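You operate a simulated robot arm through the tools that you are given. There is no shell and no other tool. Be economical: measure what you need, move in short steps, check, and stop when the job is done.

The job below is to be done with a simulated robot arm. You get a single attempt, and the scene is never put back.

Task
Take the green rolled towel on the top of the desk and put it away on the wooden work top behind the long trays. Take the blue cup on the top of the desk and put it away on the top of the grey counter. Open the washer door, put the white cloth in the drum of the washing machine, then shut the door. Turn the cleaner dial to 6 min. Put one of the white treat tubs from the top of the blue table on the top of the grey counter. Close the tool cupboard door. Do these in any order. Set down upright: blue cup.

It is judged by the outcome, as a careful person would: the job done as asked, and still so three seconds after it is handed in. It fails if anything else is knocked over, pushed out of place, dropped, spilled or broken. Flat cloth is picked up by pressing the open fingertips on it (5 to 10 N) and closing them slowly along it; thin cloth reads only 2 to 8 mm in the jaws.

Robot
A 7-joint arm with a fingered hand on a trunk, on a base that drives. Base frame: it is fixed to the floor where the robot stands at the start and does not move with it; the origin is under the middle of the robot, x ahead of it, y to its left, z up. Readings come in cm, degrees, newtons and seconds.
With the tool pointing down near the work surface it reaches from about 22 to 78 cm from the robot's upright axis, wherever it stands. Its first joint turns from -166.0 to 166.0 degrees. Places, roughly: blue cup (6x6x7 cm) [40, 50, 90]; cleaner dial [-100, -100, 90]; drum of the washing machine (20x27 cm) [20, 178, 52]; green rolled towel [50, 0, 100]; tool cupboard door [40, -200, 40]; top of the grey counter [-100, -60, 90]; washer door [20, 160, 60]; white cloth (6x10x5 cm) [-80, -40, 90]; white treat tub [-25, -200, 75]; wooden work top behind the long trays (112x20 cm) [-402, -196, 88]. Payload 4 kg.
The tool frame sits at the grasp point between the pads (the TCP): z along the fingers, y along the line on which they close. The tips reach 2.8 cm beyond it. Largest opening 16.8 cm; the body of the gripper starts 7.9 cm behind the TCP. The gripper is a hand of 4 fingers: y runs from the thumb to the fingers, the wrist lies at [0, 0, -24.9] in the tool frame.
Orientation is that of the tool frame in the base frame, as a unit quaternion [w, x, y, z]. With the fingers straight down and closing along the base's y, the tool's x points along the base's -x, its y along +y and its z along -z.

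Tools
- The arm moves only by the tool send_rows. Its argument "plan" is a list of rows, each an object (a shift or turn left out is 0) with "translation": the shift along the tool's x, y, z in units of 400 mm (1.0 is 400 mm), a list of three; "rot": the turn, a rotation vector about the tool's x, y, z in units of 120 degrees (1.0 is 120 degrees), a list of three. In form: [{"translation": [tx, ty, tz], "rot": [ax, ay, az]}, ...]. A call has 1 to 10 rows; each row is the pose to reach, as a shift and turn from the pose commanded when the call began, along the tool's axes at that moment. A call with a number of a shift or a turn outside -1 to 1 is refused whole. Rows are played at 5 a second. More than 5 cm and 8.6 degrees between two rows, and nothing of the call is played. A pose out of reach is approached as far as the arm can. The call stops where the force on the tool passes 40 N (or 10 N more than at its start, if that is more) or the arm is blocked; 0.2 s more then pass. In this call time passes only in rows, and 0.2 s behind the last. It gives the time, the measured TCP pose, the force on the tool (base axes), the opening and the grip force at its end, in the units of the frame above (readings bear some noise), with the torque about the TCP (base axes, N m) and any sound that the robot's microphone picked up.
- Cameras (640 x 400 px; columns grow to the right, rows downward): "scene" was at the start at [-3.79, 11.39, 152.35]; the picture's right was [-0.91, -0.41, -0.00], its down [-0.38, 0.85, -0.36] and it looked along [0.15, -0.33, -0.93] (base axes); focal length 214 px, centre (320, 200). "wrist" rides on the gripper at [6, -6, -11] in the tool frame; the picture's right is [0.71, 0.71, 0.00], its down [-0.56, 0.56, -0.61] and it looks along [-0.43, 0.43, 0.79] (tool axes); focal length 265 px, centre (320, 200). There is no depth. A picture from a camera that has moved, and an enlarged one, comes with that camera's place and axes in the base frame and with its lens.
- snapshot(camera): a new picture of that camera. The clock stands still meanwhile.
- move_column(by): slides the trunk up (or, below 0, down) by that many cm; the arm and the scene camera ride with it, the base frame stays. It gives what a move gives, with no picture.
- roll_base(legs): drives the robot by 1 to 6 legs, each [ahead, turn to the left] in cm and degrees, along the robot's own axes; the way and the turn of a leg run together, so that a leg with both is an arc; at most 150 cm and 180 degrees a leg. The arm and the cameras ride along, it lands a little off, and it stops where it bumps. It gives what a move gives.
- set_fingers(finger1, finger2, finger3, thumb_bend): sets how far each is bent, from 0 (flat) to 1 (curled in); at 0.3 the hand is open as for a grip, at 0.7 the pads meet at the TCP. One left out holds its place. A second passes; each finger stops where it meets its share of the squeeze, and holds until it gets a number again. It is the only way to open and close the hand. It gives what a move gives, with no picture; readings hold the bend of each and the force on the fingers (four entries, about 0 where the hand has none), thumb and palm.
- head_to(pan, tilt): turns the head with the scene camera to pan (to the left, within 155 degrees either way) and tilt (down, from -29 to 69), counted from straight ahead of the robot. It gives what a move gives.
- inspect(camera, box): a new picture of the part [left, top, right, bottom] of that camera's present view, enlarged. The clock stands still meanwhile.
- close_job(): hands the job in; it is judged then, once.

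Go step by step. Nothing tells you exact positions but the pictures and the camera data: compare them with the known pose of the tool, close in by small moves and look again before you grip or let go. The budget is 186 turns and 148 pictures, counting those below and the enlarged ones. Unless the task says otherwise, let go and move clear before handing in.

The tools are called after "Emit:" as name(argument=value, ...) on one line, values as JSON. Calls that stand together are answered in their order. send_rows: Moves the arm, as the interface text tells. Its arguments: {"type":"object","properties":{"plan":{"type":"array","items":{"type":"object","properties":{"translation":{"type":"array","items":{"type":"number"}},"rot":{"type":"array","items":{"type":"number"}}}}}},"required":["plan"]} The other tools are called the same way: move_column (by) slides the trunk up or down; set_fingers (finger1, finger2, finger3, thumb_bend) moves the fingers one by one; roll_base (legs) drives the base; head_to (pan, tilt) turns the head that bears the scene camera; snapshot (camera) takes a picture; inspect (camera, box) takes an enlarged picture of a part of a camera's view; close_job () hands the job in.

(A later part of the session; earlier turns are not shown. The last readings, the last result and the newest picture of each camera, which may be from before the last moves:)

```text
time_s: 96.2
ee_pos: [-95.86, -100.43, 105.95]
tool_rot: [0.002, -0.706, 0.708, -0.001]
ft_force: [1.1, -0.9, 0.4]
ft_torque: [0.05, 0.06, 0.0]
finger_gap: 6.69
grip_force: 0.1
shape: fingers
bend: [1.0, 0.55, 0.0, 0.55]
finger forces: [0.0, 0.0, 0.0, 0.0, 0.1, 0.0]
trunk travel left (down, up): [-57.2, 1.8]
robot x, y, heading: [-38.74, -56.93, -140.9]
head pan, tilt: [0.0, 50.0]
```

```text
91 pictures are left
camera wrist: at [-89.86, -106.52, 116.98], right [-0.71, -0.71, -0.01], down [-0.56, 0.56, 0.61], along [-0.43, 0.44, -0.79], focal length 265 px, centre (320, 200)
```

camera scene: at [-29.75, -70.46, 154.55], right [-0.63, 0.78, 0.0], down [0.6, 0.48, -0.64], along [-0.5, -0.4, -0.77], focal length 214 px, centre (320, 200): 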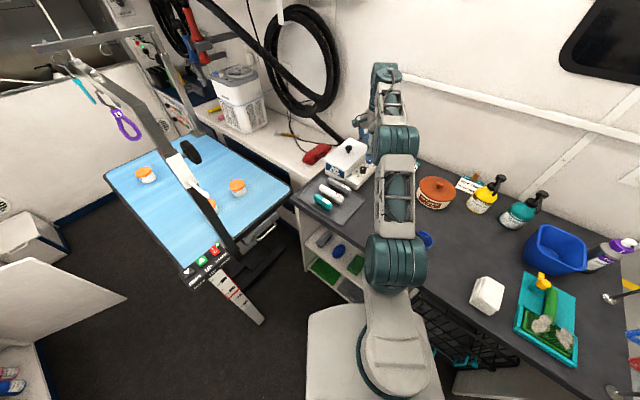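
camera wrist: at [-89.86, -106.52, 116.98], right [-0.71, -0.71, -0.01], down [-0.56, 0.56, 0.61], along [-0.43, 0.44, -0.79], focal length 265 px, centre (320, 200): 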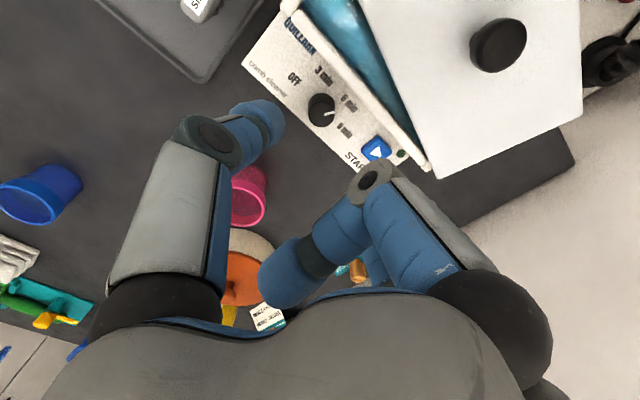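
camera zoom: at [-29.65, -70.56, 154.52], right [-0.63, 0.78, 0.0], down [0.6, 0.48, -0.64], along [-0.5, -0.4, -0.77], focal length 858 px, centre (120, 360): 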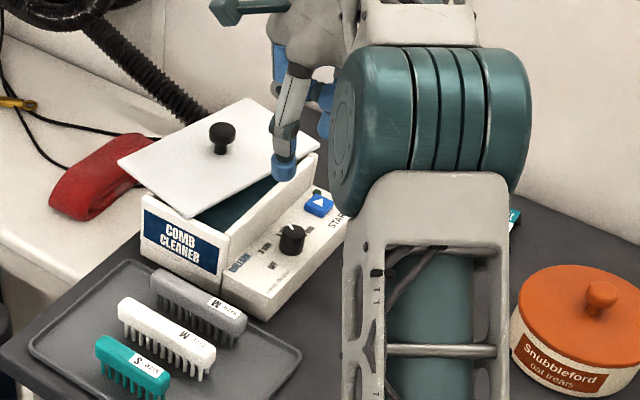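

The lid must go back by its handle, now near (-99, -112), too far from this stance. I first swing the arm back over the counter and raise it.

Emit:
send_rows(plan=[{"translation": [-0.1, -0.03, -0.05]}, {"translation": [-0.21, -0.07, -0.1]}, {"translation": [-0.32, -0.11, -0.14]}, {"translation": [-0.43, -0.145, -0.14]}, {"translation": [-0.545, -0.18, -0.14]}, {"translation": [-0.66, -0.22, -0.14]}, {"translation": [-0.775, -0.26, -0.14]}, {"translation": [-0.89, -0.3, -0.14]}])

Emit:
roll_base(legs=[[-20, 0], [0, 31], [36, 0]])

Emit:
head_to(pan=-30, tilt=50)

Emit:
snapshot(camera="scene")

```text
refused: row 2 steps farther than a row can; nothing moved
```

```text
time_s: 100.1
ee_pos: [-52.56, -117.91, 105.75]
tool_rot: [-0.015, 0.877, -0.481, -0.001]
ft_force: [-0.3, 5.0, -5.0]
ft_torque: [-0.44, 0.64, 0.48]
finger_gap: 6.7
grip_force: 0.1
shape: fingers
bend: [1.0, 0.55, 0.0, 0.55]
finger forces: [0.0, 0.0, 0.1, 0.0, 0.0, 0.1]
trunk travel left (down, up): [-57.2, 1.8]
robot x, y, heading: [-25.9, -51.82, -110.3]
head pan, tilt: [0.0, 50.0]
stopped in leg 3: the force on the tool passed its limit at 105 N (the readings are from after the stop); the commanded pose is now the measured one
```

```text
time_s: 101.1
ee_pos: [-52.46, -118.04, 105.67]
tool_rot: [-0.016, 0.877, -0.48, 0.0]
ft_force: [-0.7, 1.7, -0.3]
ft_torque: [-0.19, -0.03, 0.14]
finger_gap: 6.69
grip_force: 0.0
shape: fingers
bend: [1.0, 0.55, 0.0, 0.55]
finger forces: [0.1, 0.0, 0.0, 0.0, 0.0, 0.0]
trunk travel left (down, up): [-57.2, 1.8]
robot x, y, heading: [-26.08, -51.44, -109.9]
head pan, tilt: [-30.0, 50.0]
```

```text
90 pictures are left
camera scene: at [-14.42, -56.59, 154.55], right [-0.64, 0.77, 0.0], down [0.59, 0.49, -0.64], along [-0.49, -0.41, -0.77], focal length 214 px, centre (320, 200)
```

scene: 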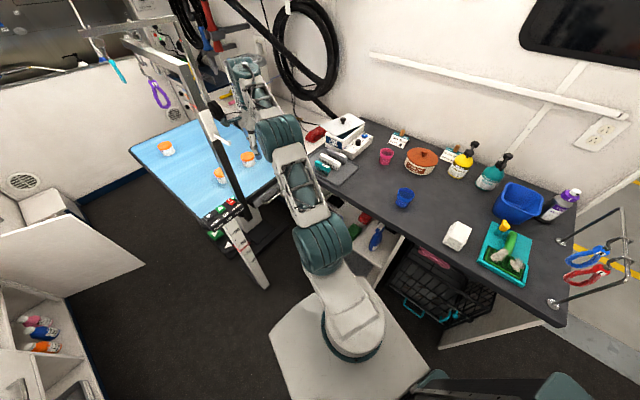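

The retreat move was refused but the base still drove with the arm out, and the hand bumped the table's mast; nothing looks displaced. I retract the arm now, away from the mast.

Emit:
send_rows(plan=[{"translation": [-0.096, -0.041, -0.019]}, {"translation": [-0.192, -0.082, -0.038]}, {"translation": [-0.288, -0.123, -0.056]}, {"translation": [-0.384, -0.164, -0.075]}, {"translation": [-0.48, -0.205, -0.094]}, {"translation": [-0.575, -0.246, -0.113]}, {"translation": [-0.671, -0.287, -0.131]}, {"translation": [-0.767, -0.328, -0.15]}])

Emit:
snapshot(camera="scene")

Emit:
inspect(camera="scene", box=[120, 60, 400, 235])

```text
time_s: 102.9
ee_pos: [-58.05, -85.27, 112.4]
tool_rot: [-0.016, 0.877, -0.48, -0.001]
ft_force: [-0.2, 0.5, 0.6]
ft_torque: [-0.02, -0.04, -0.01]
finger_gap: 6.7
grip_force: 0.0
shape: fingers
bend: [1.0, 0.55, 0.0, 0.55]
finger forces: [0.0, 0.0, 0.1, 0.0, 0.0, 0.0]
trunk travel left (down, up): [-57.2, 1.8]
robot x, y, heading: [-25.86, -51.96, -110.2]
head pan, tilt: [-30.0, 50.0]
```

```text
89 pictures are left
camera scene: at [-14.46, -56.53, 154.55], right [-0.64, 0.77, 0.0], down [0.59, 0.49, -0.64], along [-0.49, -0.41, -0.77], focal length 214 px, centre (320, 200)
```

scene: 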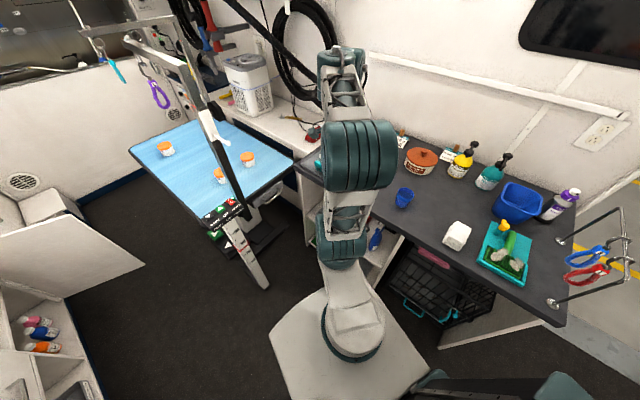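

```text
2.29 times, centred on (260, 148) of scene
camera zoom: at [-14.46, -56.53, 154.55], right [-0.64, 0.77, 0.0], down [0.59, 0.49, -0.64], along [-0.49, -0.41, -0.77], focal length 490 px, centre (457, 320)
```

zoom: 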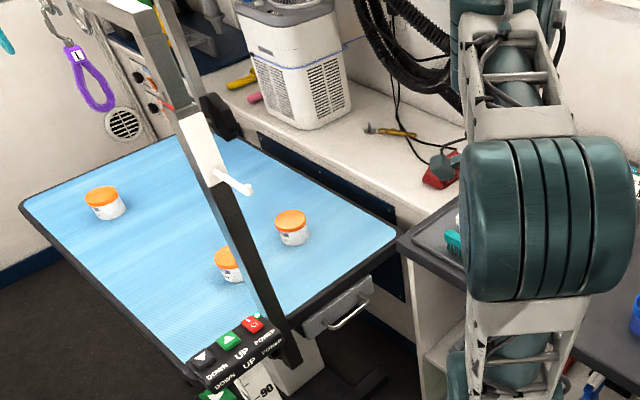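

All is still in place. I roll ahead 27 cm beside the cleaner, with the arm tucked at 46 cm.

Emit:
roll_base(legs=[[27, 0]])

Emit:
head_to(pan=-35, tilt=50)

Emit:
snapshot(camera="scene")

```text
time_s: 104.8
ee_pos: [-67.38, -110.62, 112.51]
tool_rot: [-0.016, 0.877, -0.48, -0.002]
ft_force: [-0.6, -0.7, 0.1]
ft_torque: [0.02, 0.01, 0.0]
finger_gap: 6.69
grip_force: 0.1
shape: fingers
bend: [1.0, 0.55, 0.0, 0.55]
finger forces: [0.1, 0.0, 0.0, 0.0, 0.1, 0.0]
trunk travel left (down, up): [-57.2, 1.8]
robot x, y, heading: [-35.17, -76.96, -110.3]
head pan, tilt: [-30.0, 50.0]
```

```text
time_s: 105.5
ee_pos: [-67.31, -110.49, 112.59]
tool_rot: [-0.016, 0.877, -0.481, 0.0]
ft_force: [0.3, 0.7, 0.4]
ft_torque: [-0.01, 0.02, -0.02]
finger_gap: 6.67
grip_force: 0.0
shape: fingers
bend: [1.0, 0.55, 0.0, 0.55]
finger forces: [0.0, 0.0, 0.0, 0.1, 0.1, 0.0]
trunk travel left (down, up): [-57.2, 1.8]
robot x, y, heading: [-35.25, -77.44, -110.3]
head pan, tilt: [-35.0, 50.0]
```

```text
87 pictures are left
camera scene: at [-24.1, -81.29, 154.54], right [-0.57, 0.82, 0.0], down [0.63, 0.44, -0.64], along [-0.53, -0.37, -0.77], focal length 214 px, centre (320, 200)
```

scene: 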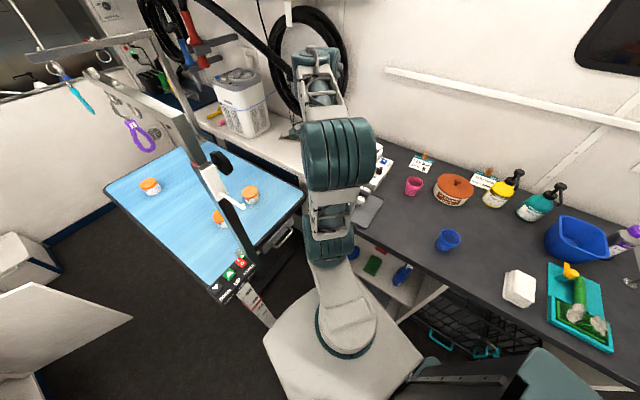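

From here the lid handle is within 72 cm. I open all fingers and move over the lid, levelling the tool.

Emit:
set_fingers(finger1=0.3, finger2=0.3, finger3=0.3, thumb_bend=0.3)

Emit:
send_rows(plan=[{"translation": [-0.058, 0.091, 0], "rot": [-0.002, 0.001, 0]}, {"translation": [-0.117, 0.182, 0], "rot": [-0.004, 0.002, 0]}, {"translation": [-0.175, 0.274, 0], "rot": [-0.007, 0.004, 0]}, {"translation": [-0.233, 0.365, 0], "rot": [-0.009, 0.005, 0]}, {"translation": [-0.292, 0.456, 0], "rot": [-0.011, 0.006, 0]}, {"translation": [-0.35, 0.5475, 0], "rot": [-0.0134, 0.0073, 0]}])

Emit:
snapshot(camera="wrist")

```text
time_s: 106.5
ee_pos: [-67.38, -110.56, 112.45]
tool_rot: [-0.015, 0.877, -0.481, -0.001]
ft_force: [-0.7, -0.1, 0.9]
ft_torque: [0.01, 0.0, -0.02]
finger_gap: 11.67
grip_force: 0.0
shape: fingers
bend: [0.3, 0.3, 0.3, 0.3]
finger forces: [0.0, 0.1, 0.0, 0.0, 0.0, 0.0]
trunk travel left (down, up): [-57.2, 1.8]
robot x, y, heading: [-35.16, -77.69, -110.2]
head pan, tilt: [-35.0, 50.0]
```

```text
time_s: 107.8
ee_pos: [-93.3, -110.64, 111.86]
tool_rot: [-0.001, 0.877, -0.48, 0.0]
ft_force: [-0.2, 0.5, 0.2]
ft_torque: [0.01, 0.02, -0.03]
finger_gap: 11.7
grip_force: 0.1
shape: fingers
bend: [0.3, 0.3, 0.3, 0.3]
finger forces: [0.0, 0.0, 0.1, 0.0, 0.1, 0.0]
trunk travel left (down, up): [-57.2, 1.8]
robot x, y, heading: [-35.09, -77.1, -110.2]
head pan, tilt: [-35.0, 50.0]
```

```text
86 pictures are left
camera wrist: at [-85.05, -112.44, 123.04], right [-0.21, -0.98, 0.0], down [-0.77, 0.17, 0.61], along [-0.6, 0.13, -0.79], focal length 265 px, centre (320, 200)
```

wrist: 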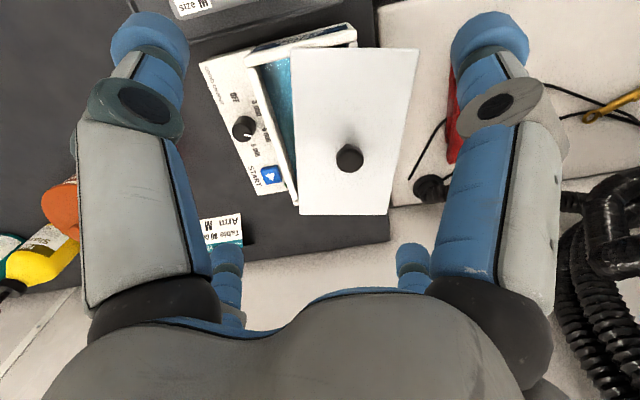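

The picture is very clear: handle at (-99.2, -112.5), lid turned about 12°, and it belongs centred at about (-98, -109.3). I go down over the handle.

Emit:
send_rows(plan=[{"translation": [-0.02, 0.075, 0.05]}, {"translation": [-0.039, 0.15, 0.1]}, {"translation": [-0.039, 0.15, 0.19]}, {"translation": [-0.039, 0.15, 0.25]}, {"translation": [-0.039, 0.15, 0.285]}])

Emit:
snapshot(camera="wrist")

```text
time_s: 109.0
ee_pos: [-99.16, -112.54, 100.72]
tool_rot: [0.001, 0.877, -0.48, -0.002]
ft_force: [-0.8, -0.3, 1.0]
ft_torque: [0.05, 0.06, 0.02]
finger_gap: 11.74
grip_force: 0.1
shape: fingers
bend: [0.3, 0.3, 0.3, 0.3]
finger forces: [0.0, 0.0, 0.1, 0.1, 0.0, 0.0]
out of reach, approached as far as the arm can: row 1, 2, 3
trunk travel left (down, up): [-57.2, 1.8]
robot x, y, heading: [-34.94, -76.75, -110.4]
head pan, tilt: [-35.0, 50.0]
```

```text
85 pictures are left
camera wrist: at [-90.92, -114.37, 111.77], right [-0.21, -0.98, 0.0], down [-0.77, 0.17, 0.62], along [-0.6, 0.13, -0.79], focal length 265 px, centre (320, 200)
```

wrist: 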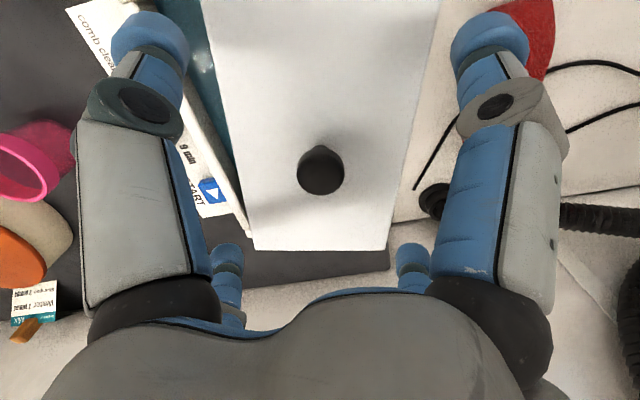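

The handle is centred. I lower 0.8 cm more and close all fingers on it.

Emit:
send_rows(plan=[{"translation": [0, 0, 0.02]}])

Emit:
set_fingers(finger1=0.56, finger2=0.56, finger3=0.56, thumb_bend=0.56)

Emit:
set_fingers(finger1=0.7, finger2=0.7, finger3=0.7, thumb_bend=0.7)

Emit:
snapshot(camera="wrist")

```text
time_s: 109.5
ee_pos: [-99.29, -112.6, 99.85]
tool_rot: [0.001, 0.877, -0.48, 0.0]
ft_force: [1.1, -0.2, 0.9]
ft_torque: [0.02, -0.01, 0.03]
finger_gap: 11.69
grip_force: 0.1
shape: fingers
bend: [0.3, 0.3, 0.3, 0.3]
finger forces: [0.0, 0.0, 0.1, 0.1, 0.1, 0.1]
trunk travel left (down, up): [-57.2, 1.8]
robot x, y, heading: [-35.04, -76.83, -110.4]
head pan, tilt: [-35.0, 50.0]
```

```text
time_s: 110.5
ee_pos: [-99.16, -112.49, 99.92]
tool_rot: [0.001, 0.877, -0.48, 0.0]
ft_force: [-0.2, -0.2, -0.5]
ft_torque: [-0.01, -0.01, -0.02]
finger_gap: 3.94
grip_force: 0.0
shape: fingers
bend: [0.56, 0.56, 0.56, 0.56]
finger forces: [0.0, 0.1, 0.0, 0.0, 0.0, 0.1]
trunk travel left (down, up): [-57.2, 1.8]
robot x, y, heading: [-35.1, -77.14, -110.3]
head pan, tilt: [-35.0, 50.0]
```

```text
time_s: 111.5
ee_pos: [-99.18, -112.58, 99.87]
tool_rot: [0.001, 0.877, -0.48, -0.001]
ft_force: [0.5, -0.3, 0.3]
ft_torque: [-0.02, 0.01, 0.0]
finger_gap: 1.37
grip_force: 13.9
shape: fingers
bend: [0.64, 0.63, 0.64, 0.65]
finger forces: [5.8, 6.7, 6.3, 0.0, 8.4, 0.1]
trunk travel left (down, up): [-57.2, 1.8]
robot x, y, heading: [-35.16, -77.16, -110.1]
head pan, tilt: [-35.0, 50.0]
```

```text
84 pictures are left
camera wrist: at [-90.98, -114.33, 110.95], right [-0.21, -0.98, 0.0], down [-0.77, 0.17, 0.62], along [-0.6, 0.13, -0.79], focal length 265 px, centre (320, 200)
```

wrist: 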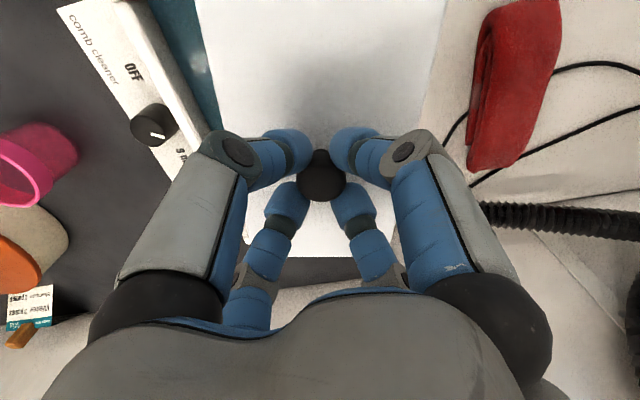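

The handle is gripped. I lift 2.5 cm, then turn the lid 12° and shift it back.

Emit:
send_rows(plan=[{"translation": [0, 0, -0.02]}, {"translation": [0, 0, -0.045]}, {"translation": [0, 0, -0.07]}, {"translation": [-0.024, -0.039, -0.07], "rot": [0, 0, -0.05]}, {"translation": [-0.048, -0.078, -0.07], "rot": [0, 0, -0.102]}])

Emit:
snapshot(camera="wrist")

Emit:
inspect(camera="scene", box=[270, 90, 430, 190])

```text
time_s: 112.7
ee_pos: [-97.66, -109.21, 102.65]
tool_rot: [0.001, 0.924, -0.382, 0.0]
ft_force: [0.4, 0.0, -1.1]
ft_torque: [-0.01, -0.03, 0.02]
finger_gap: 1.35
grip_force: 13.5
shape: fingers
bend: [0.64, 0.63, 0.64, 0.65]
finger forces: [5.8, 6.5, 6.3, 0.0, 8.3, 0.0]
trunk travel left (down, up): [-57.2, 1.8]
robot x, y, heading: [-34.95, -76.94, -110.4]
head pan, tilt: [-35.0, 50.0]
```

```text
83 pictures are left
camera wrist: at [-89.19, -109.24, 113.7], right [0.0, -1.0, 0.0], down [-0.79, 0.0, 0.61], along [-0.61, 0.0, -0.79], focal length 265 px, centre (320, 200)
```

wrist: 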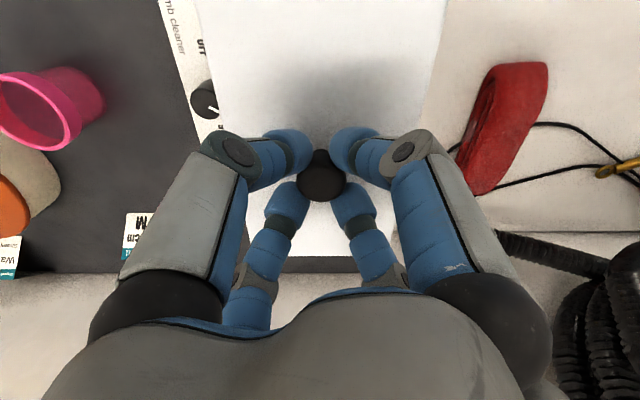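

```text
4.00 times, centred on (350, 140) of scene
camera zoom: at [-24.16, -81.26, 154.55], right [-0.57, 0.82, 0.0], down [0.63, 0.44, -0.64], along [-0.53, -0.37, -0.77], focal length 858 px, centre (200, 440)
```

zoom: 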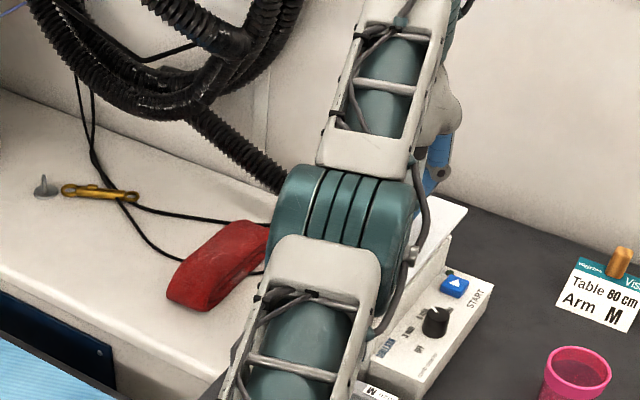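

The lid is now square to the box. I lower it back.

Emit:
send_rows(plan=[{"translation": [0, 0, 0.03]}, {"translation": [0, 0, 0.055]}, {"translation": [0, 0, 0.065]}])

Emit:
snapshot(camera="wrist")

```text
time_s: 113.5
ee_pos: [-97.56, -109.26, 100.08]
tool_rot: [0.0, 0.923, -0.384, 0.0]
ft_force: [0.2, 0.1, -1.8]
ft_torque: [0.0, 0.0, -0.02]
finger_gap: 1.35
grip_force: 13.4
shape: fingers
bend: [0.64, 0.63, 0.64, 0.65]
finger forces: [5.9, 6.5, 6.4, 0.1, 8.4, 0.0]
trunk travel left (down, up): [-57.2, 1.8]
robot x, y, heading: [-34.83, -76.94, -110.4]
head pan, tilt: [-35.0, 50.0]
```

```text
81 pictures are left
camera wrist: at [-89.12, -109.23, 111.15], right [0.0, -1.0, 0.0], down [-0.79, 0.0, 0.62], along [-0.62, 0.0, -0.79], focal length 265 px, centre (320, 200)
```

wrist: 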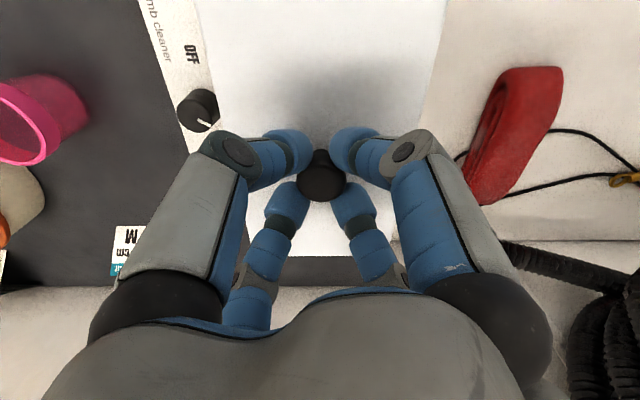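

Emit:
send_rows(plan=[{"translation": [0, 0, 0.006]}, {"translation": [0, 0, 0.012]}])

Emit:
send_rows(plan=[{"translation": [0, 0, 0.006]}, {"translation": [0, 0, 0.01]}])

```text
time_s: 114.0
ee_pos: [-97.52, -109.16, 99.91]
tool_rot: [0.002, 0.923, -0.384, -0.003]
ft_force: [-1.2, -2.2, 11.1]
ft_torque: [-0.09, 0.11, 0.01]
finger_gap: 1.37
grip_force: 16.9
shape: fingers
bend: [0.64, 0.63, 0.64, 0.65]
finger forces: [7.2, 9.0, 7.6, 0.1, 9.6, 0.0]
trunk travel left (down, up): [-57.2, 1.8]
robot x, y, heading: [-34.92, -77.3, -110.1]
head pan, tilt: [-35.0, 50.0]
```

```text
time_s: 114.7
ee_pos: [-97.54, -109.04, 99.69]
tool_rot: [0.003, 0.923, -0.384, -0.005]
ft_force: [-4.6, -4.4, 35.2]
ft_torque: [-0.16, 0.18, 0.03]
finger_gap: 1.31
grip_force: 24.5
shape: fingers
bend: [0.64, 0.63, 0.64, 0.65]
finger forces: [11.2, 12.8, 11.5, 0.0, 12.8, 0.1]
trunk travel left (down, up): [-57.2, 1.8]
robot x, y, heading: [-34.86, -76.99, -110.2]
head pan, tilt: [-35.0, 50.0]
```

The lid rests on the box at the same height as before. I release and rise to check.

Emit:
send_rows(plan=[{"translation": [0, 0, -0.008]}])

Emit:
set_fingers(finger1=0.5, finger2=0.5, finger3=0.5, thumb_bend=0.5)

Emit:
send_rows(plan=[{"translation": [0, 0, -0.05]}, {"translation": [0, 0, -0.12]}, {"translation": [0, 0, -0.2]}])

Emit:
snapshot(camera="wrist")

```text
time_s: 115.0
ee_pos: [-97.43, -109.0, 99.85]
tool_rot: [0.001, 0.923, -0.385, -0.003]
ft_force: [-7.0, -4.5, 27.3]
ft_torque: [-0.15, 0.29, 0.02]
finger_gap: 1.3
grip_force: 22.3
shape: fingers
bend: [0.64, 0.63, 0.64, 0.65]
finger forces: [9.6, 12.2, 11.0, 0.0, 11.0, 0.1]
trunk travel left (down, up): [-57.2, 1.8]
robot x, y, heading: [-35.19, -76.84, -110.0]
head pan, tilt: [-35.0, 50.0]
```

```text
time_s: 116.0
ee_pos: [-97.71, -109.1, 99.53]
tool_rot: [0.001, 0.923, -0.384, -0.002]
ft_force: [0.2, -0.4, 0.3]
ft_torque: [0.0, -0.03, 0.01]
finger_gap: 5.66
grip_force: 0.0
shape: fingers
bend: [0.5, 0.5, 0.5, 0.5]
finger forces: [0.0, 0.1, 0.1, 0.0, 0.1, 0.1]
trunk travel left (down, up): [-57.2, 1.8]
robot x, y, heading: [-34.66, -77.27, -110.1]
head pan, tilt: [-35.0, 50.0]
```

```text
time_s: 116.8
ee_pos: [-97.41, -109.02, 107.52]
tool_rot: [0.0, 0.923, -0.384, 0.0]
ft_force: [-0.2, 0.5, 0.5]
ft_torque: [-0.01, 0.01, 0.02]
finger_gap: 5.67
grip_force: 0.1
shape: fingers
bend: [0.5, 0.5, 0.5, 0.5]
finger forces: [0.1, 0.0, 0.0, 0.1, 0.0, 0.0]
trunk travel left (down, up): [-57.2, 1.8]
robot x, y, heading: [-34.65, -77.14, -110.1]
head pan, tilt: [-35.0, 50.0]
```

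```text
80 pictures are left
camera wrist: at [-89.17, -109.09, 118.59], right [0.0, -1.0, 0.0], down [-0.79, 0.0, 0.62], along [-0.62, 0.0, -0.79], focal length 265 px, centre (320, 200)
```

wrist: 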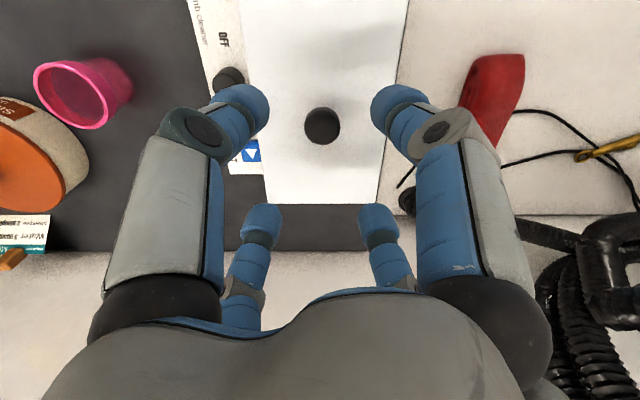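

The lid is seated square again, and the dial untouched. I tuck the arm back toward the robot before moving on to the tubs and the cupboard.

Emit:
send_rows(plan=[{"translation": [0.008, -0.104, -0.02]}, {"translation": [0.017, -0.209, -0.04]}, {"translation": [0.025, -0.313, -0.06]}, {"translation": [0.034, -0.418, -0.08]}, {"translation": [0.042, -0.522, -0.1]}, {"translation": [0.05, -0.627, -0.11]}, {"translation": [0.059, -0.732, -0.11]}])

Emit:
inspect(camera="scene", box=[300, 110, 460, 210])

```text
time_s: 118.5
ee_pos: [-75.01, -90.26, 112.13]
tool_rot: [0.001, 0.924, -0.383, -0.001]
ft_force: [0.5, 0.1, -0.8]
ft_torque: [0.0, 0.01, 0.0]
finger_gap: 5.67
grip_force: 0.0
shape: fingers
bend: [0.5, 0.5, 0.5, 0.5]
finger forces: [0.1, 0.0, 0.0, 0.0, 0.1, 0.0]
trunk travel left (down, up): [-57.2, 1.8]
robot x, y, heading: [-35.06, -76.85, -110.3]
head pan, tilt: [-35.0, 50.0]
```

```text
4.00 times, centred on (380, 160) of scene
camera zoom: at [-24.06, -81.25, 154.54], right [-0.57, 0.82, 0.0], down [0.63, 0.44, -0.64], along [-0.53, -0.37, -0.77], focal length 858 px, centre (80, 360)
```

zoom: 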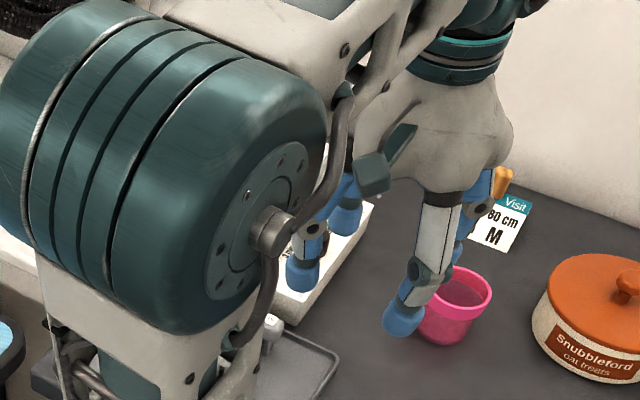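

Next I back out, face down the aisle (-y) and look at the table, the aisle and the cupboard.

Emit:
roll_base(legs=[[-35, 0], [0, 20]])

Emit:
head_to(pan=15, tilt=35)

Emit:
snapshot(camera="scene")

```text
time_s: 121.8
ee_pos: [-56.22, -70.77, 112.02]
tool_rot: [0.001, 0.976, -0.218, -0.001]
ft_force: [0.9, -0.6, 0.0]
ft_torque: [-0.02, 0.02, -0.01]
finger_gap: 5.67
grip_force: 0.0
shape: fingers
bend: [0.5, 0.5, 0.5, 0.5]
finger forces: [0.0, 0.0, 0.1, 0.0, 0.0, 0.2]
trunk travel left (down, up): [-57.2, 1.8]
robot x, y, heading: [-23.14, -44.43, -90.2]
head pan, tilt: [-35.0, 50.0]
```

```text
time_s: 123.0
ee_pos: [-56.22, -70.64, 112.01]
tool_rot: [0.0, 0.976, -0.217, -0.001]
ft_force: [0.2, -0.1, 0.3]
ft_torque: [0.0, -0.01, 0.0]
finger_gap: 5.7
grip_force: 0.1
shape: fingers
bend: [0.5, 0.5, 0.5, 0.5]
finger forces: [0.1, 0.1, 0.0, 0.0, 0.0, 0.1]
trunk travel left (down, up): [-57.2, 1.8]
robot x, y, heading: [-23.29, -44.51, -90.3]
head pan, tilt: [15.0, 35.0]
```

```text
78 pictures are left
camera scene: at [-4.62, -46.96, 156.72], right [-0.97, -0.25, 0.0], down [-0.15, 0.55, -0.82], along [0.21, -0.79, -0.57], focal length 214 px, centre (320, 200)
```

scene: 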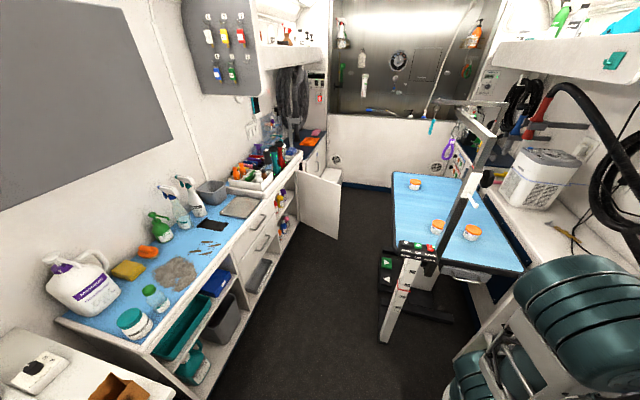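

The bench front is at x≈50, the cupboard door stands open across the aisle from about (55, -204) to (16, -196), and the table lies at x -22 to -77. I swing the arm to point straight ahead, keeping it tucked.

Emit:
send_rows(plan=[{"translation": [0.113, 0.048, 0], "rot": [0, 0, -0.056]}, {"translation": [0.231, 0.083, 0], "rot": [0, 0, -0.112]}, {"translation": [0.3526, 0.1037, 0], "rot": [0, 0, -0.1675]}, {"translation": [0.4757, 0.11, 0], "rot": [0, 0, -0.223]}, {"translation": [0.598, 0.102, 0], "rot": [0, 0, -0.279]}, {"translation": [0.7196, 0.08, 0], "rot": [0, 0, -0.335]}, {"translation": [0.837, 0.044, 0], "rot": [0, 0, -0.391]}, {"translation": [0.95, -0.006, 0], "rot": [0, 0, -0.447]}])

```text
time_s: 124.8
ee_pos: [-21.44, -86.64, 112.0]
tool_rot: [0.0, 0.969, 0.247, -0.001]
ft_force: [-0.2, 0.2, 0.3]
ft_torque: [0.02, 0.04, 0.01]
finger_gap: 5.7
grip_force: 0.1
shape: fingers
bend: [0.5, 0.5, 0.5, 0.5]
finger forces: [0.0, 0.0, 0.0, 0.1, 0.0, 0.0]
trunk travel left (down, up): [-57.2, 1.8]
robot x, y, heading: [-23.27, -44.65, -90.4]
head pan, tilt: [15.0, 35.0]
```

The arm points ahead. Now I drive down the aisle to about (8, -145).

Emit:
roll_base(legs=[[0, 25], [73, 0], [0, -25], [33, 0]])

Emit:
head_to(pan=25, tilt=50)

Emit:
snapshot(camera="scene")

Emit:
head_to(pan=-60, tilt=45)

Emit:
snapshot(camera="scene")

```text
time_s: 133.0
ee_pos: [9.34, -185.12, 111.93]
tool_rot: [0.0, 0.968, 0.25, -0.001]
ft_force: [-0.5, 0.7, 1.0]
ft_torque: [0.01, 0.04, 0.0]
finger_gap: 5.69
grip_force: 0.2
shape: fingers
bend: [0.5, 0.5, 0.5, 0.5]
finger forces: [0.1, 0.1, 0.1, 0.0, 0.0, 0.1]
trunk travel left (down, up): [-57.2, 1.8]
robot x, y, heading: [7.16, -143.23, -89.7]
head pan, tilt: [15.0, 35.0]
```

```text
time_s: 133.8
ee_pos: [9.3, -185.1, 111.97]
tool_rot: [0.0, 0.968, 0.25, -0.001]
ft_force: [0.7, 0.6, -0.1]
ft_torque: [0.0, 0.02, -0.01]
finger_gap: 5.72
grip_force: 0.1
shape: fingers
bend: [0.5, 0.5, 0.5, 0.5]
finger forces: [0.0, 0.0, 0.0, 0.1, 0.1, 0.0]
trunk travel left (down, up): [-57.2, 1.8]
robot x, y, heading: [7.85, -142.9, -89.8]
head pan, tilt: [25.0, 50.0]
```

```text
77 pictures are left
camera scene: at [26.96, -143.8, 154.55], right [-0.9, -0.43, 0.0], down [-0.33, 0.69, -0.64], along [0.27, -0.58, -0.77], focal length 214 px, centre (320, 200)
```

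scene: 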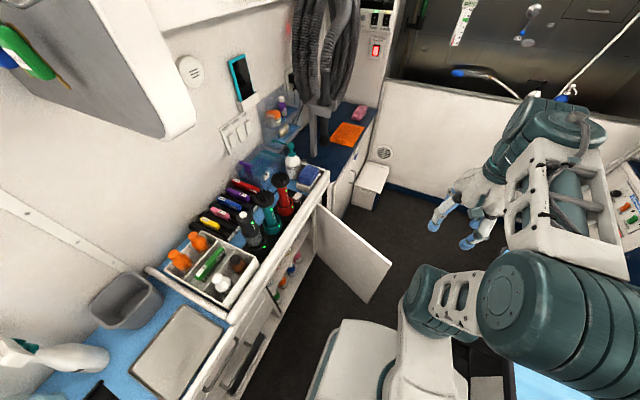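

```text
time_s: 135.4
ee_pos: [9.37, -185.09, 111.95]
tool_rot: [0.0, 0.968, 0.25, -0.001]
ft_force: [0.0, 0.5, -0.1]
ft_torque: [-0.01, 0.01, 0.02]
finger_gap: 5.68
grip_force: 0.0
shape: fingers
bend: [0.5, 0.5, 0.5, 0.5]
finger forces: [0.0, 0.0, 0.1, 0.0, 0.0, 0.0]
trunk travel left (down, up): [-57.2, 1.8]
robot x, y, heading: [7.09, -142.77, -89.8]
head pan, tilt: [-60.0, 45.0]
```

```text
76 pictures are left
camera scene: at [16.66, -140.94, 155.23], right [-0.5, 0.86, 0.0], down [0.61, 0.36, -0.71], along [-0.61, -0.36, -0.71], focal length 214 px, centre (320, 200)
```

scene: 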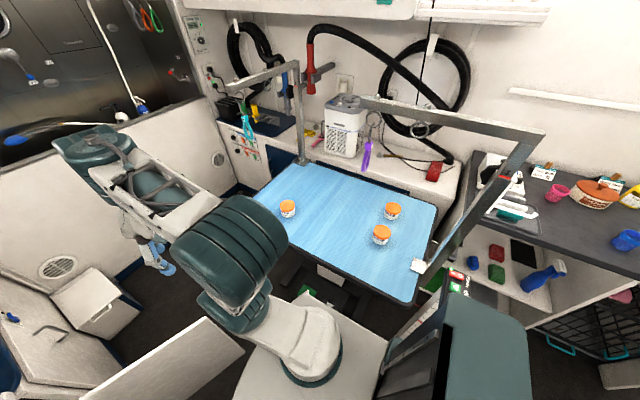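

The door runs from its hinge (55, -203) to its free end (15, -189), top edge about z 72; it must be swung toward +y then +x from behind. I close the fingers to a point, move the hand behind the door's free end, and lower the trunk.

Emit:
set_fingers(finger1=0.66, finger2=0.66, finger3=0.66, thumb_bend=0.66)

Emit:
send_rows(plan=[{"translation": [-0.046, 0.089, 0]}, {"translation": [-0.092, 0.178, 0]}, {"translation": [-0.137, 0.266, 0]}, {"translation": [-0.183, 0.355, 0]}, {"translation": [-0.229, 0.444, 0]}])

Emit:
move_column(by=-30)

Emit:
head_to(pan=25, tilt=45)

Emit:
snapshot(camera="scene")

Emit:
snapshot(camera="wrist")

```text
time_s: 136.4
ee_pos: [9.29, -185.13, 111.84]
tool_rot: [0.0, 0.968, 0.251, -0.001]
ft_force: [-0.2, 0.3, 0.7]
ft_torque: [-0.01, 0.0, 0.0]
finger_gap: 1.0
grip_force: 0.1
shape: fingers
bend: [0.66, 0.66, 0.66, 0.66]
finger forces: [0.0, 0.1, 0.0, 0.0, 0.0, 0.0]
trunk travel left (down, up): [-57.2, 1.8]
robot x, y, heading: [7.45, -143.38, -89.5]
head pan, tilt: [-60.0, 45.0]
```

```text
time_s: 137.6
ee_pos: [9.8, -205.2, 111.97]
tool_rot: [0.0, 0.968, 0.25, 0.0]
ft_force: [-0.2, 0.3, 0.2]
ft_torque: [0.01, 0.0, -0.01]
finger_gap: 1.0
grip_force: 0.0
shape: fingers
bend: [0.66, 0.66, 0.66, 0.66]
finger forces: [0.0, 0.1, 0.0, 0.1, 0.0, 0.0]
trunk travel left (down, up): [-57.2, 1.8]
robot x, y, heading: [7.42, -142.92, -89.4]
head pan, tilt: [-60.0, 45.0]
```

```text
time_s: 140.6
ee_pos: [9.84, -205.16, 82.1]
tool_rot: [0.0, 0.968, 0.25, 0.0]
ft_force: [0.2, -0.2, -0.1]
ft_torque: [-0.02, 0.02, 0.02]
finger_gap: 0.98
grip_force: 0.0
shape: fingers
bend: [0.66, 0.66, 0.66, 0.66]
finger forces: [0.0, 0.0, 0.0, 0.0, 0.0, 0.1]
trunk travel left (down, up): [-27.2, 31.8]
robot x, y, heading: [7.12, -143.3, -89.7]
head pan, tilt: [-60.0, 45.0]
```

```text
time_s: 142.2
ee_pos: [9.93, -205.21, 82.01]
tool_rot: [0.0, 0.968, 0.251, -0.001]
ft_force: [-0.3, -0.3, -0.6]
ft_torque: [0.03, -0.01, -0.01]
finger_gap: 1.0
grip_force: 0.1
shape: fingers
bend: [0.66, 0.66, 0.66, 0.66]
finger forces: [0.0, 0.0, 0.0, 0.1, 0.0, 0.0]
trunk travel left (down, up): [-27.2, 31.8]
robot x, y, heading: [7.29, -143.44, -90.0]
head pan, tilt: [25.0, 45.0]
```

```text
75 pictures are left
camera scene: at [27.14, -144.19, 125.23], right [-0.9, -0.43, 0.0], down [-0.3, 0.64, -0.71], along [0.3, -0.64, -0.71], focal length 214 px, centre (320, 200)
```

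scene: 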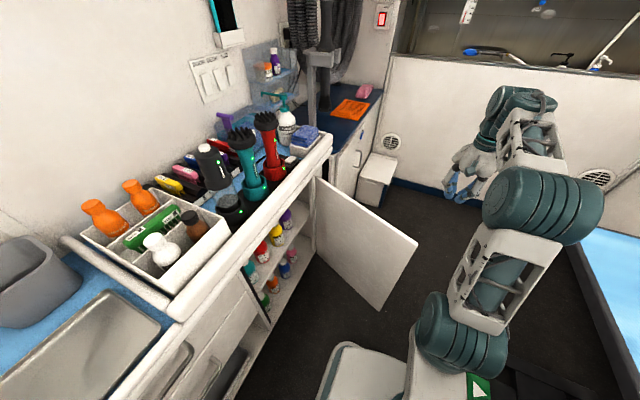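

```text
74 pictures are left
camera wrist: at [12.12, -196.98, 93.04], right [0.96, -0.28, 0.0], down [-0.22, -0.76, 0.62], along [-0.17, -0.59, -0.79], focal length 265 px, centre (320, 200)
```

wrist: 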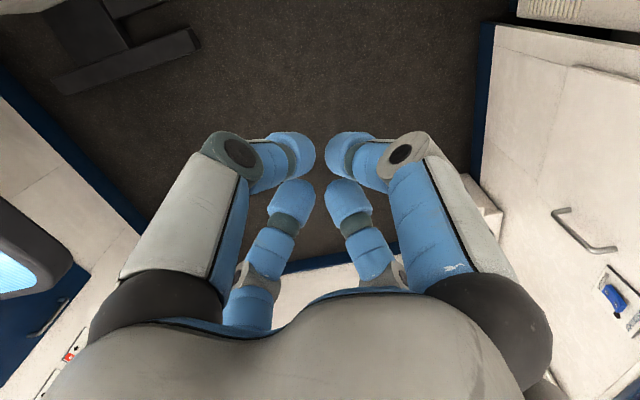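

The door's top is at z 70 and its free corner at (16, -190). I lower the closed fingers to z 60 behind it.

Emit:
send_rows(plan=[{"translation": [0, 0, 0.11]}, {"translation": [0, 0, 0.22]}, {"translation": [0, 0, 0.33]}, {"translation": [0, 0, 0.44]}, {"translation": [0, 0, 0.54]}])

Emit:
snapshot(camera="scene")

```text
time_s: 143.4
ee_pos: [9.79, -205.17, 60.39]
tool_rot: [0.001, 0.968, 0.251, 0.0]
ft_force: [-0.1, -0.8, -0.4]
ft_torque: [0.02, -0.03, -0.03]
finger_gap: 1.0
grip_force: 0.1
shape: fingers
bend: [0.66, 0.66, 0.66, 0.66]
finger forces: [0.1, 0.1, 0.0, 0.0, 0.0, 0.1]
trunk travel left (down, up): [-27.2, 31.8]
robot x, y, heading: [7.2, -143.33, -89.4]
head pan, tilt: [25.0, 45.0]
```

```text
73 pictures are left
camera scene: at [27.15, -144.17, 125.24], right [-0.9, -0.43, 0.0], down [-0.3, 0.64, -0.71], along [0.3, -0.64, -0.71], focal length 214 px, centre (320, 200)
```

scene: 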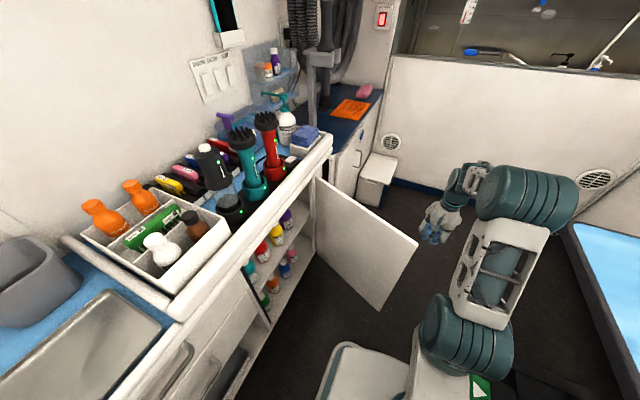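

The hand is behind the door end. I sweep it along the door's arc to swing the door most of the way shut.

Emit:
send_rows(plan=[{"translation": [0.12, -0.025, 0]}, {"translation": [0.232, -0.048, 0]}, {"translation": [0.331, -0.108, 0]}, {"translation": [0.4226, -0.186, 0]}, {"translation": [0.516, -0.262, 0]}, {"translation": [0.6194, -0.3194, 0]}, {"translation": [0.727, -0.36, 0]}, {"translation": [0.8335, -0.3864, 0]}])

Emit:
snapshot(camera="scene")

```text
time_s: 145.2
ee_pos: [31.41, -175.42, 60.34]
tool_rot: [0.0, 0.968, 0.25, 0.0]
ft_force: [-0.6, -1.3, 0.5]
ft_torque: [0.01, -0.04, 0.01]
finger_gap: 0.96
grip_force: 0.0
shape: fingers
bend: [0.66, 0.66, 0.66, 0.66]
finger forces: [0.0, 0.0, 0.0, 0.1, 0.1, 0.1]
trunk travel left (down, up): [-27.2, 31.8]
robot x, y, heading: [7.17, -143.2, -89.7]
head pan, tilt: [25.0, 45.0]
```

```text
72 pictures are left
camera scene: at [27.12, -144.2, 125.24], right [-0.9, -0.43, 0.0], down [-0.3, 0.64, -0.71], along [0.3, -0.64, -0.71], focal length 214 px, centre (320, 200)
```

scene: 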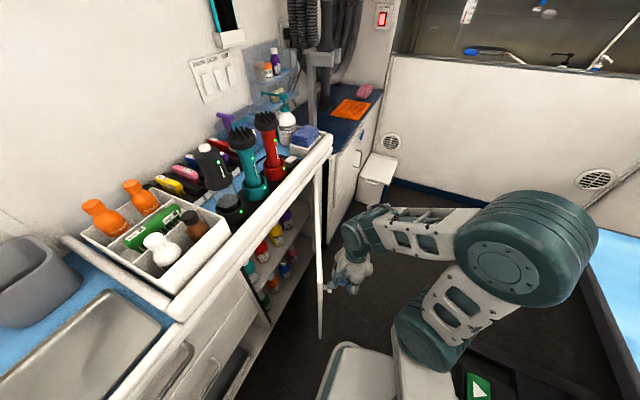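

The door is at about 125°. For the rest I tilt the tool 45° so the fingertips lead toward +x and the hand stays clear of the bench edge.

Emit:
send_rows(plan=[{"rot": [-0.03, 0.055, 0]}, {"rot": [-0.06, 0.109, 0]}, {"rot": [-0.09, 0.164, 0]}, {"rot": [-0.121, 0.219, 0]}, {"rot": [-0.151, 0.273, 0]}, {"rot": [-0.1815, 0.328, 0]}])

Emit:
snapshot(camera="scene")

```text
time_s: 146.6
ee_pos: [31.49, -175.38, 60.28]
tool_rot: [0.097, 0.894, 0.231, 0.371]
ft_force: [0.9, 0.4, 0.2]
ft_torque: [-0.01, 0.04, 0.0]
finger_gap: 0.96
grip_force: 0.1
shape: fingers
bend: [0.66, 0.66, 0.66, 0.66]
finger forces: [0.0, 0.0, 0.0, 0.1, 0.1, 0.0]
trunk travel left (down, up): [-27.2, 31.8]
robot x, y, heading: [7.5, -142.91, -89.4]
head pan, tilt: [25.0, 45.0]
```

```text
71 pictures are left
camera scene: at [27.16, -144.18, 125.23], right [-0.9, -0.43, 0.0], down [-0.3, 0.64, -0.71], along [0.3, -0.64, -0.71], focal length 214 px, centre (320, 200)
```

scene: 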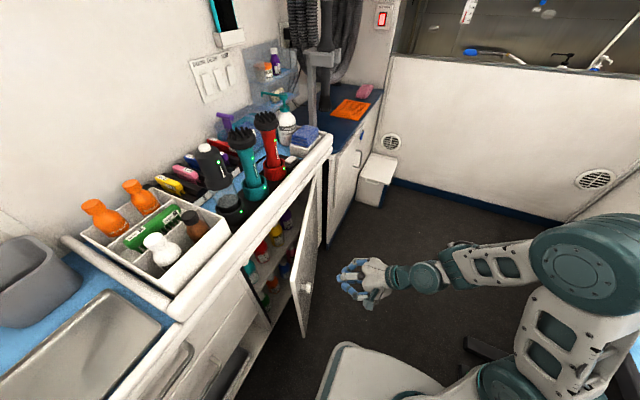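

The tool is tilted toward the door. I push the door on toward closed in small steps.

Emit:
send_rows(plan=[{"translation": [0.07, 0.001, 0.063]}, {"translation": [0.14, 0.003, 0.127]}, {"translation": [0.2, 0.004, 0.18]}, {"translation": [0.25, 0.005, 0.225]}, {"translation": [0.29, 0.006, 0.26]}, {"translation": [0.33, 0.006, 0.294]}, {"translation": [0.36, 0.007, 0.32]}, {"translation": [0.39, 0.008, 0.345]}, {"translation": [0.41, 0.008, 0.364]}, {"translation": [0.43, 0.008, 0.38]}])

Emit:
snapshot(camera="scene")

```text
time_s: 148.8
ee_pos: [52.9, -167.29, 60.35]
tool_rot: [0.095, 0.895, 0.232, 0.369]
ft_force: [0.1, -0.6, 0.1]
ft_torque: [0.01, -0.04, 0.01]
finger_gap: 0.95
grip_force: 0.0
shape: fingers
bend: [0.66, 0.66, 0.66, 0.66]
finger forces: [0.1, 0.0, 0.0, 0.0, 0.1, 0.0]
trunk travel left (down, up): [-27.2, 31.8]
robot x, y, heading: [7.43, -142.77, -90.2]
head pan, tilt: [25.0, 45.0]
```

```text
70 pictures are left
camera scene: at [27.15, -144.18, 125.23], right [-0.9, -0.43, 0.0], down [-0.3, 0.64, -0.71], along [0.3, -0.64, -0.71], focal length 214 px, centre (320, 200)
```

scene: 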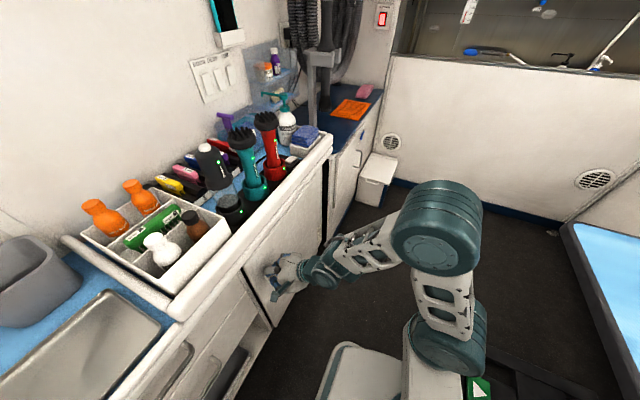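

The door is almost shut. I push a few centimetres more until it meets resistance.

Emit:
send_rows(plan=[{"translation": [0.015, 0.009, 0.018]}, {"translation": [0.031, 0.017, 0.035]}, {"translation": [0.046, 0.026, 0.053]}, {"translation": [0.062, 0.034, 0.071]}])

Emit:
inspect(camera="scene", box=[200, 140, 360, 300])

```text
time_s: 149.2
ee_pos: [53.32, -167.21, 60.09]
tool_rot: [0.09, 0.897, 0.233, 0.364]
ft_force: [-23.8, 7.5, 19.0]
ft_torque: [0.48, 0.31, 0.46]
finger_gap: 0.75
grip_force: 15.9
shape: fingers
bend: [0.66, 0.66, 0.66, 0.66]
finger forces: [0.0, 0.0, 0.0, 0.1, 32.0, 0.1]
trunk travel left (down, up): [-27.2, 31.8]
robot x, y, heading: [7.61, -143.57, -89.4]
head pan, tilt: [25.0, 45.0]
stopped in row 2: the force on the tool passed its limit at 51 N (the readings are from after the stop); the commanded pose is now the measured one
```

```text
2.50 times, centred on (280, 220) of scene
camera zoom: at [26.86, -144.08, 125.32], right [-0.91, -0.43, 0.0], down [-0.3, 0.64, -0.71], along [0.3, -0.64, -0.71], focal length 536 px, centre (420, 150)
```

zoom: 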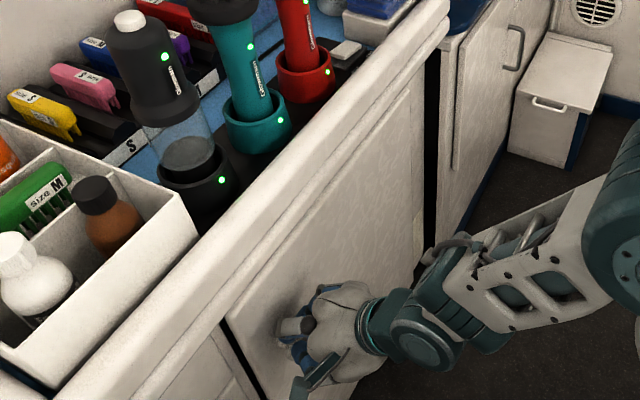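

Firm resistance: the door seems shut. I back off and look at the door.

Emit:
send_rows(plan=[{"translation": [-0.076, 0, -0.066]}, {"translation": [-0.152, 0, -0.132]}, {"translation": [-0.229, 0, -0.199]}, {"translation": [-0.305, 0, -0.265]}, {"translation": [-0.38, 0, -0.33]}])

Emit:
inspect(camera="scene", box=[200, 140, 360, 300])

```text
time_s: 150.4
ee_pos: [34.95, -174.78, 59.99]
tool_rot: [0.091, 0.897, 0.232, 0.364]
ft_force: [0.7, 0.8, -0.2]
ft_torque: [0.02, 0.0, -0.01]
finger_gap: 0.96
grip_force: 0.0
shape: fingers
bend: [0.66, 0.66, 0.66, 0.66]
finger forces: [0.1, 0.1, 0.0, 0.0, 0.0, 0.0]
trunk travel left (down, up): [-27.2, 31.8]
robot x, y, heading: [7.6, -143.01, -89.6]
head pan, tilt: [25.0, 45.0]
```

```text
2.50 times, centred on (280, 220) of scene
camera zoom: at [27.18, -144.2, 125.23], right [-0.91, -0.43, 0.0], down [-0.3, 0.64, -0.71], along [0.3, -0.64, -0.71], focal length 536 px, centre (420, 150)
```

zoom: 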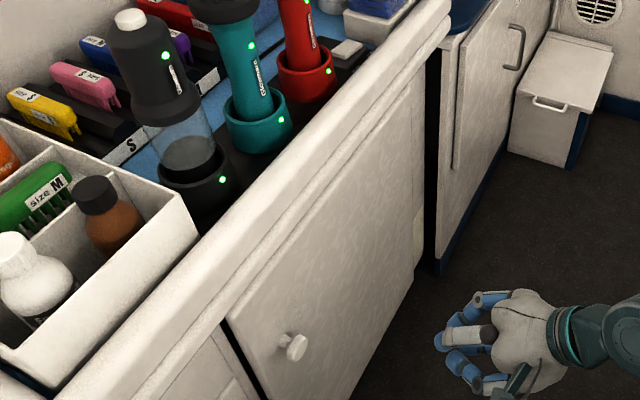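

The door is flush (both ends at x≈58). I bring the tool back to vertical and raise the trunk.

Emit:
send_rows(plan=[{"rot": [0.03, -0.055, 0]}, {"rot": [0.06, -0.109, 0]}, {"rot": [0.09, -0.164, 0]}, {"rot": [0.121, -0.219, 0]}, {"rot": [0.151, -0.273, 0]}, {"rot": [0.1815, -0.328, 0]}])

Emit:
move_column(by=30)

Emit:
head_to(pan=-60, tilt=50)

Emit:
snapshot(camera="scene")

```text
time_s: 151.8
ee_pos: [34.8, -174.66, 60.21]
tool_rot: [-0.005, 0.968, 0.25, -0.008]
ft_force: [-0.6, 0.5, -0.3]
ft_torque: [-0.02, -0.04, -0.01]
finger_gap: 0.95
grip_force: 0.1
shape: fingers
bend: [0.66, 0.66, 0.66, 0.66]
finger forces: [0.0, 0.0, 0.0, 0.0, 0.0, 0.1]
trunk travel left (down, up): [-27.2, 31.8]
robot x, y, heading: [7.09, -143.47, -90.1]
head pan, tilt: [25.0, 45.0]
```

```text
time_s: 154.8
ee_pos: [34.84, -174.73, 90.16]
tool_rot: [-0.004, 0.968, 0.25, -0.007]
ft_force: [-0.5, -0.5, 0.1]
ft_torque: [0.02, -0.01, -0.02]
finger_gap: 0.95
grip_force: 0.1
shape: fingers
bend: [0.66, 0.66, 0.66, 0.66]
finger forces: [0.0, 0.0, 0.1, 0.1, 0.1, 0.1]
trunk travel left (down, up): [-57.2, 1.8]
robot x, y, heading: [7.51, -143.45, -89.8]
head pan, tilt: [25.0, 45.0]
```

```text
time_s: 156.4
ee_pos: [34.85, -174.69, 90.16]
tool_rot: [-0.003, 0.968, 0.25, -0.007]
ft_force: [-0.3, 0.4, 0.0]
ft_torque: [-0.03, -0.06, 0.0]
finger_gap: 0.98
grip_force: 0.0
shape: fingers
bend: [0.66, 0.66, 0.66, 0.66]
finger forces: [0.0, 0.0, 0.1, 0.1, 0.0, 0.0]
trunk travel left (down, up): [-57.2, 1.8]
robot x, y, heading: [7.51, -143.16, -89.8]
head pan, tilt: [-60.0, 50.0]
```

```text
67 pictures are left
camera scene: at [17.03, -140.72, 154.54], right [-0.5, 0.86, 0.0], down [0.66, 0.39, -0.64], along [-0.56, -0.32, -0.77], focal length 214 px, centre (320, 200)
```

scene: 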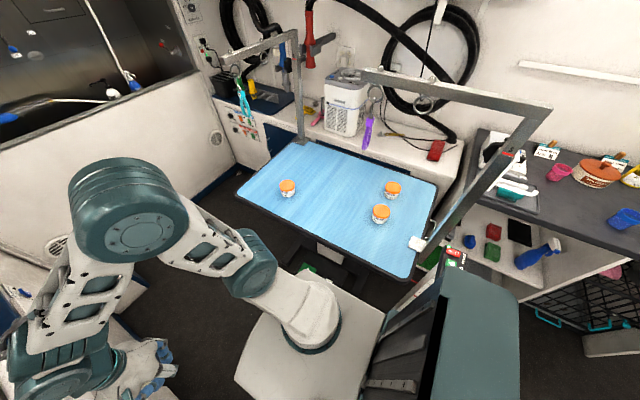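

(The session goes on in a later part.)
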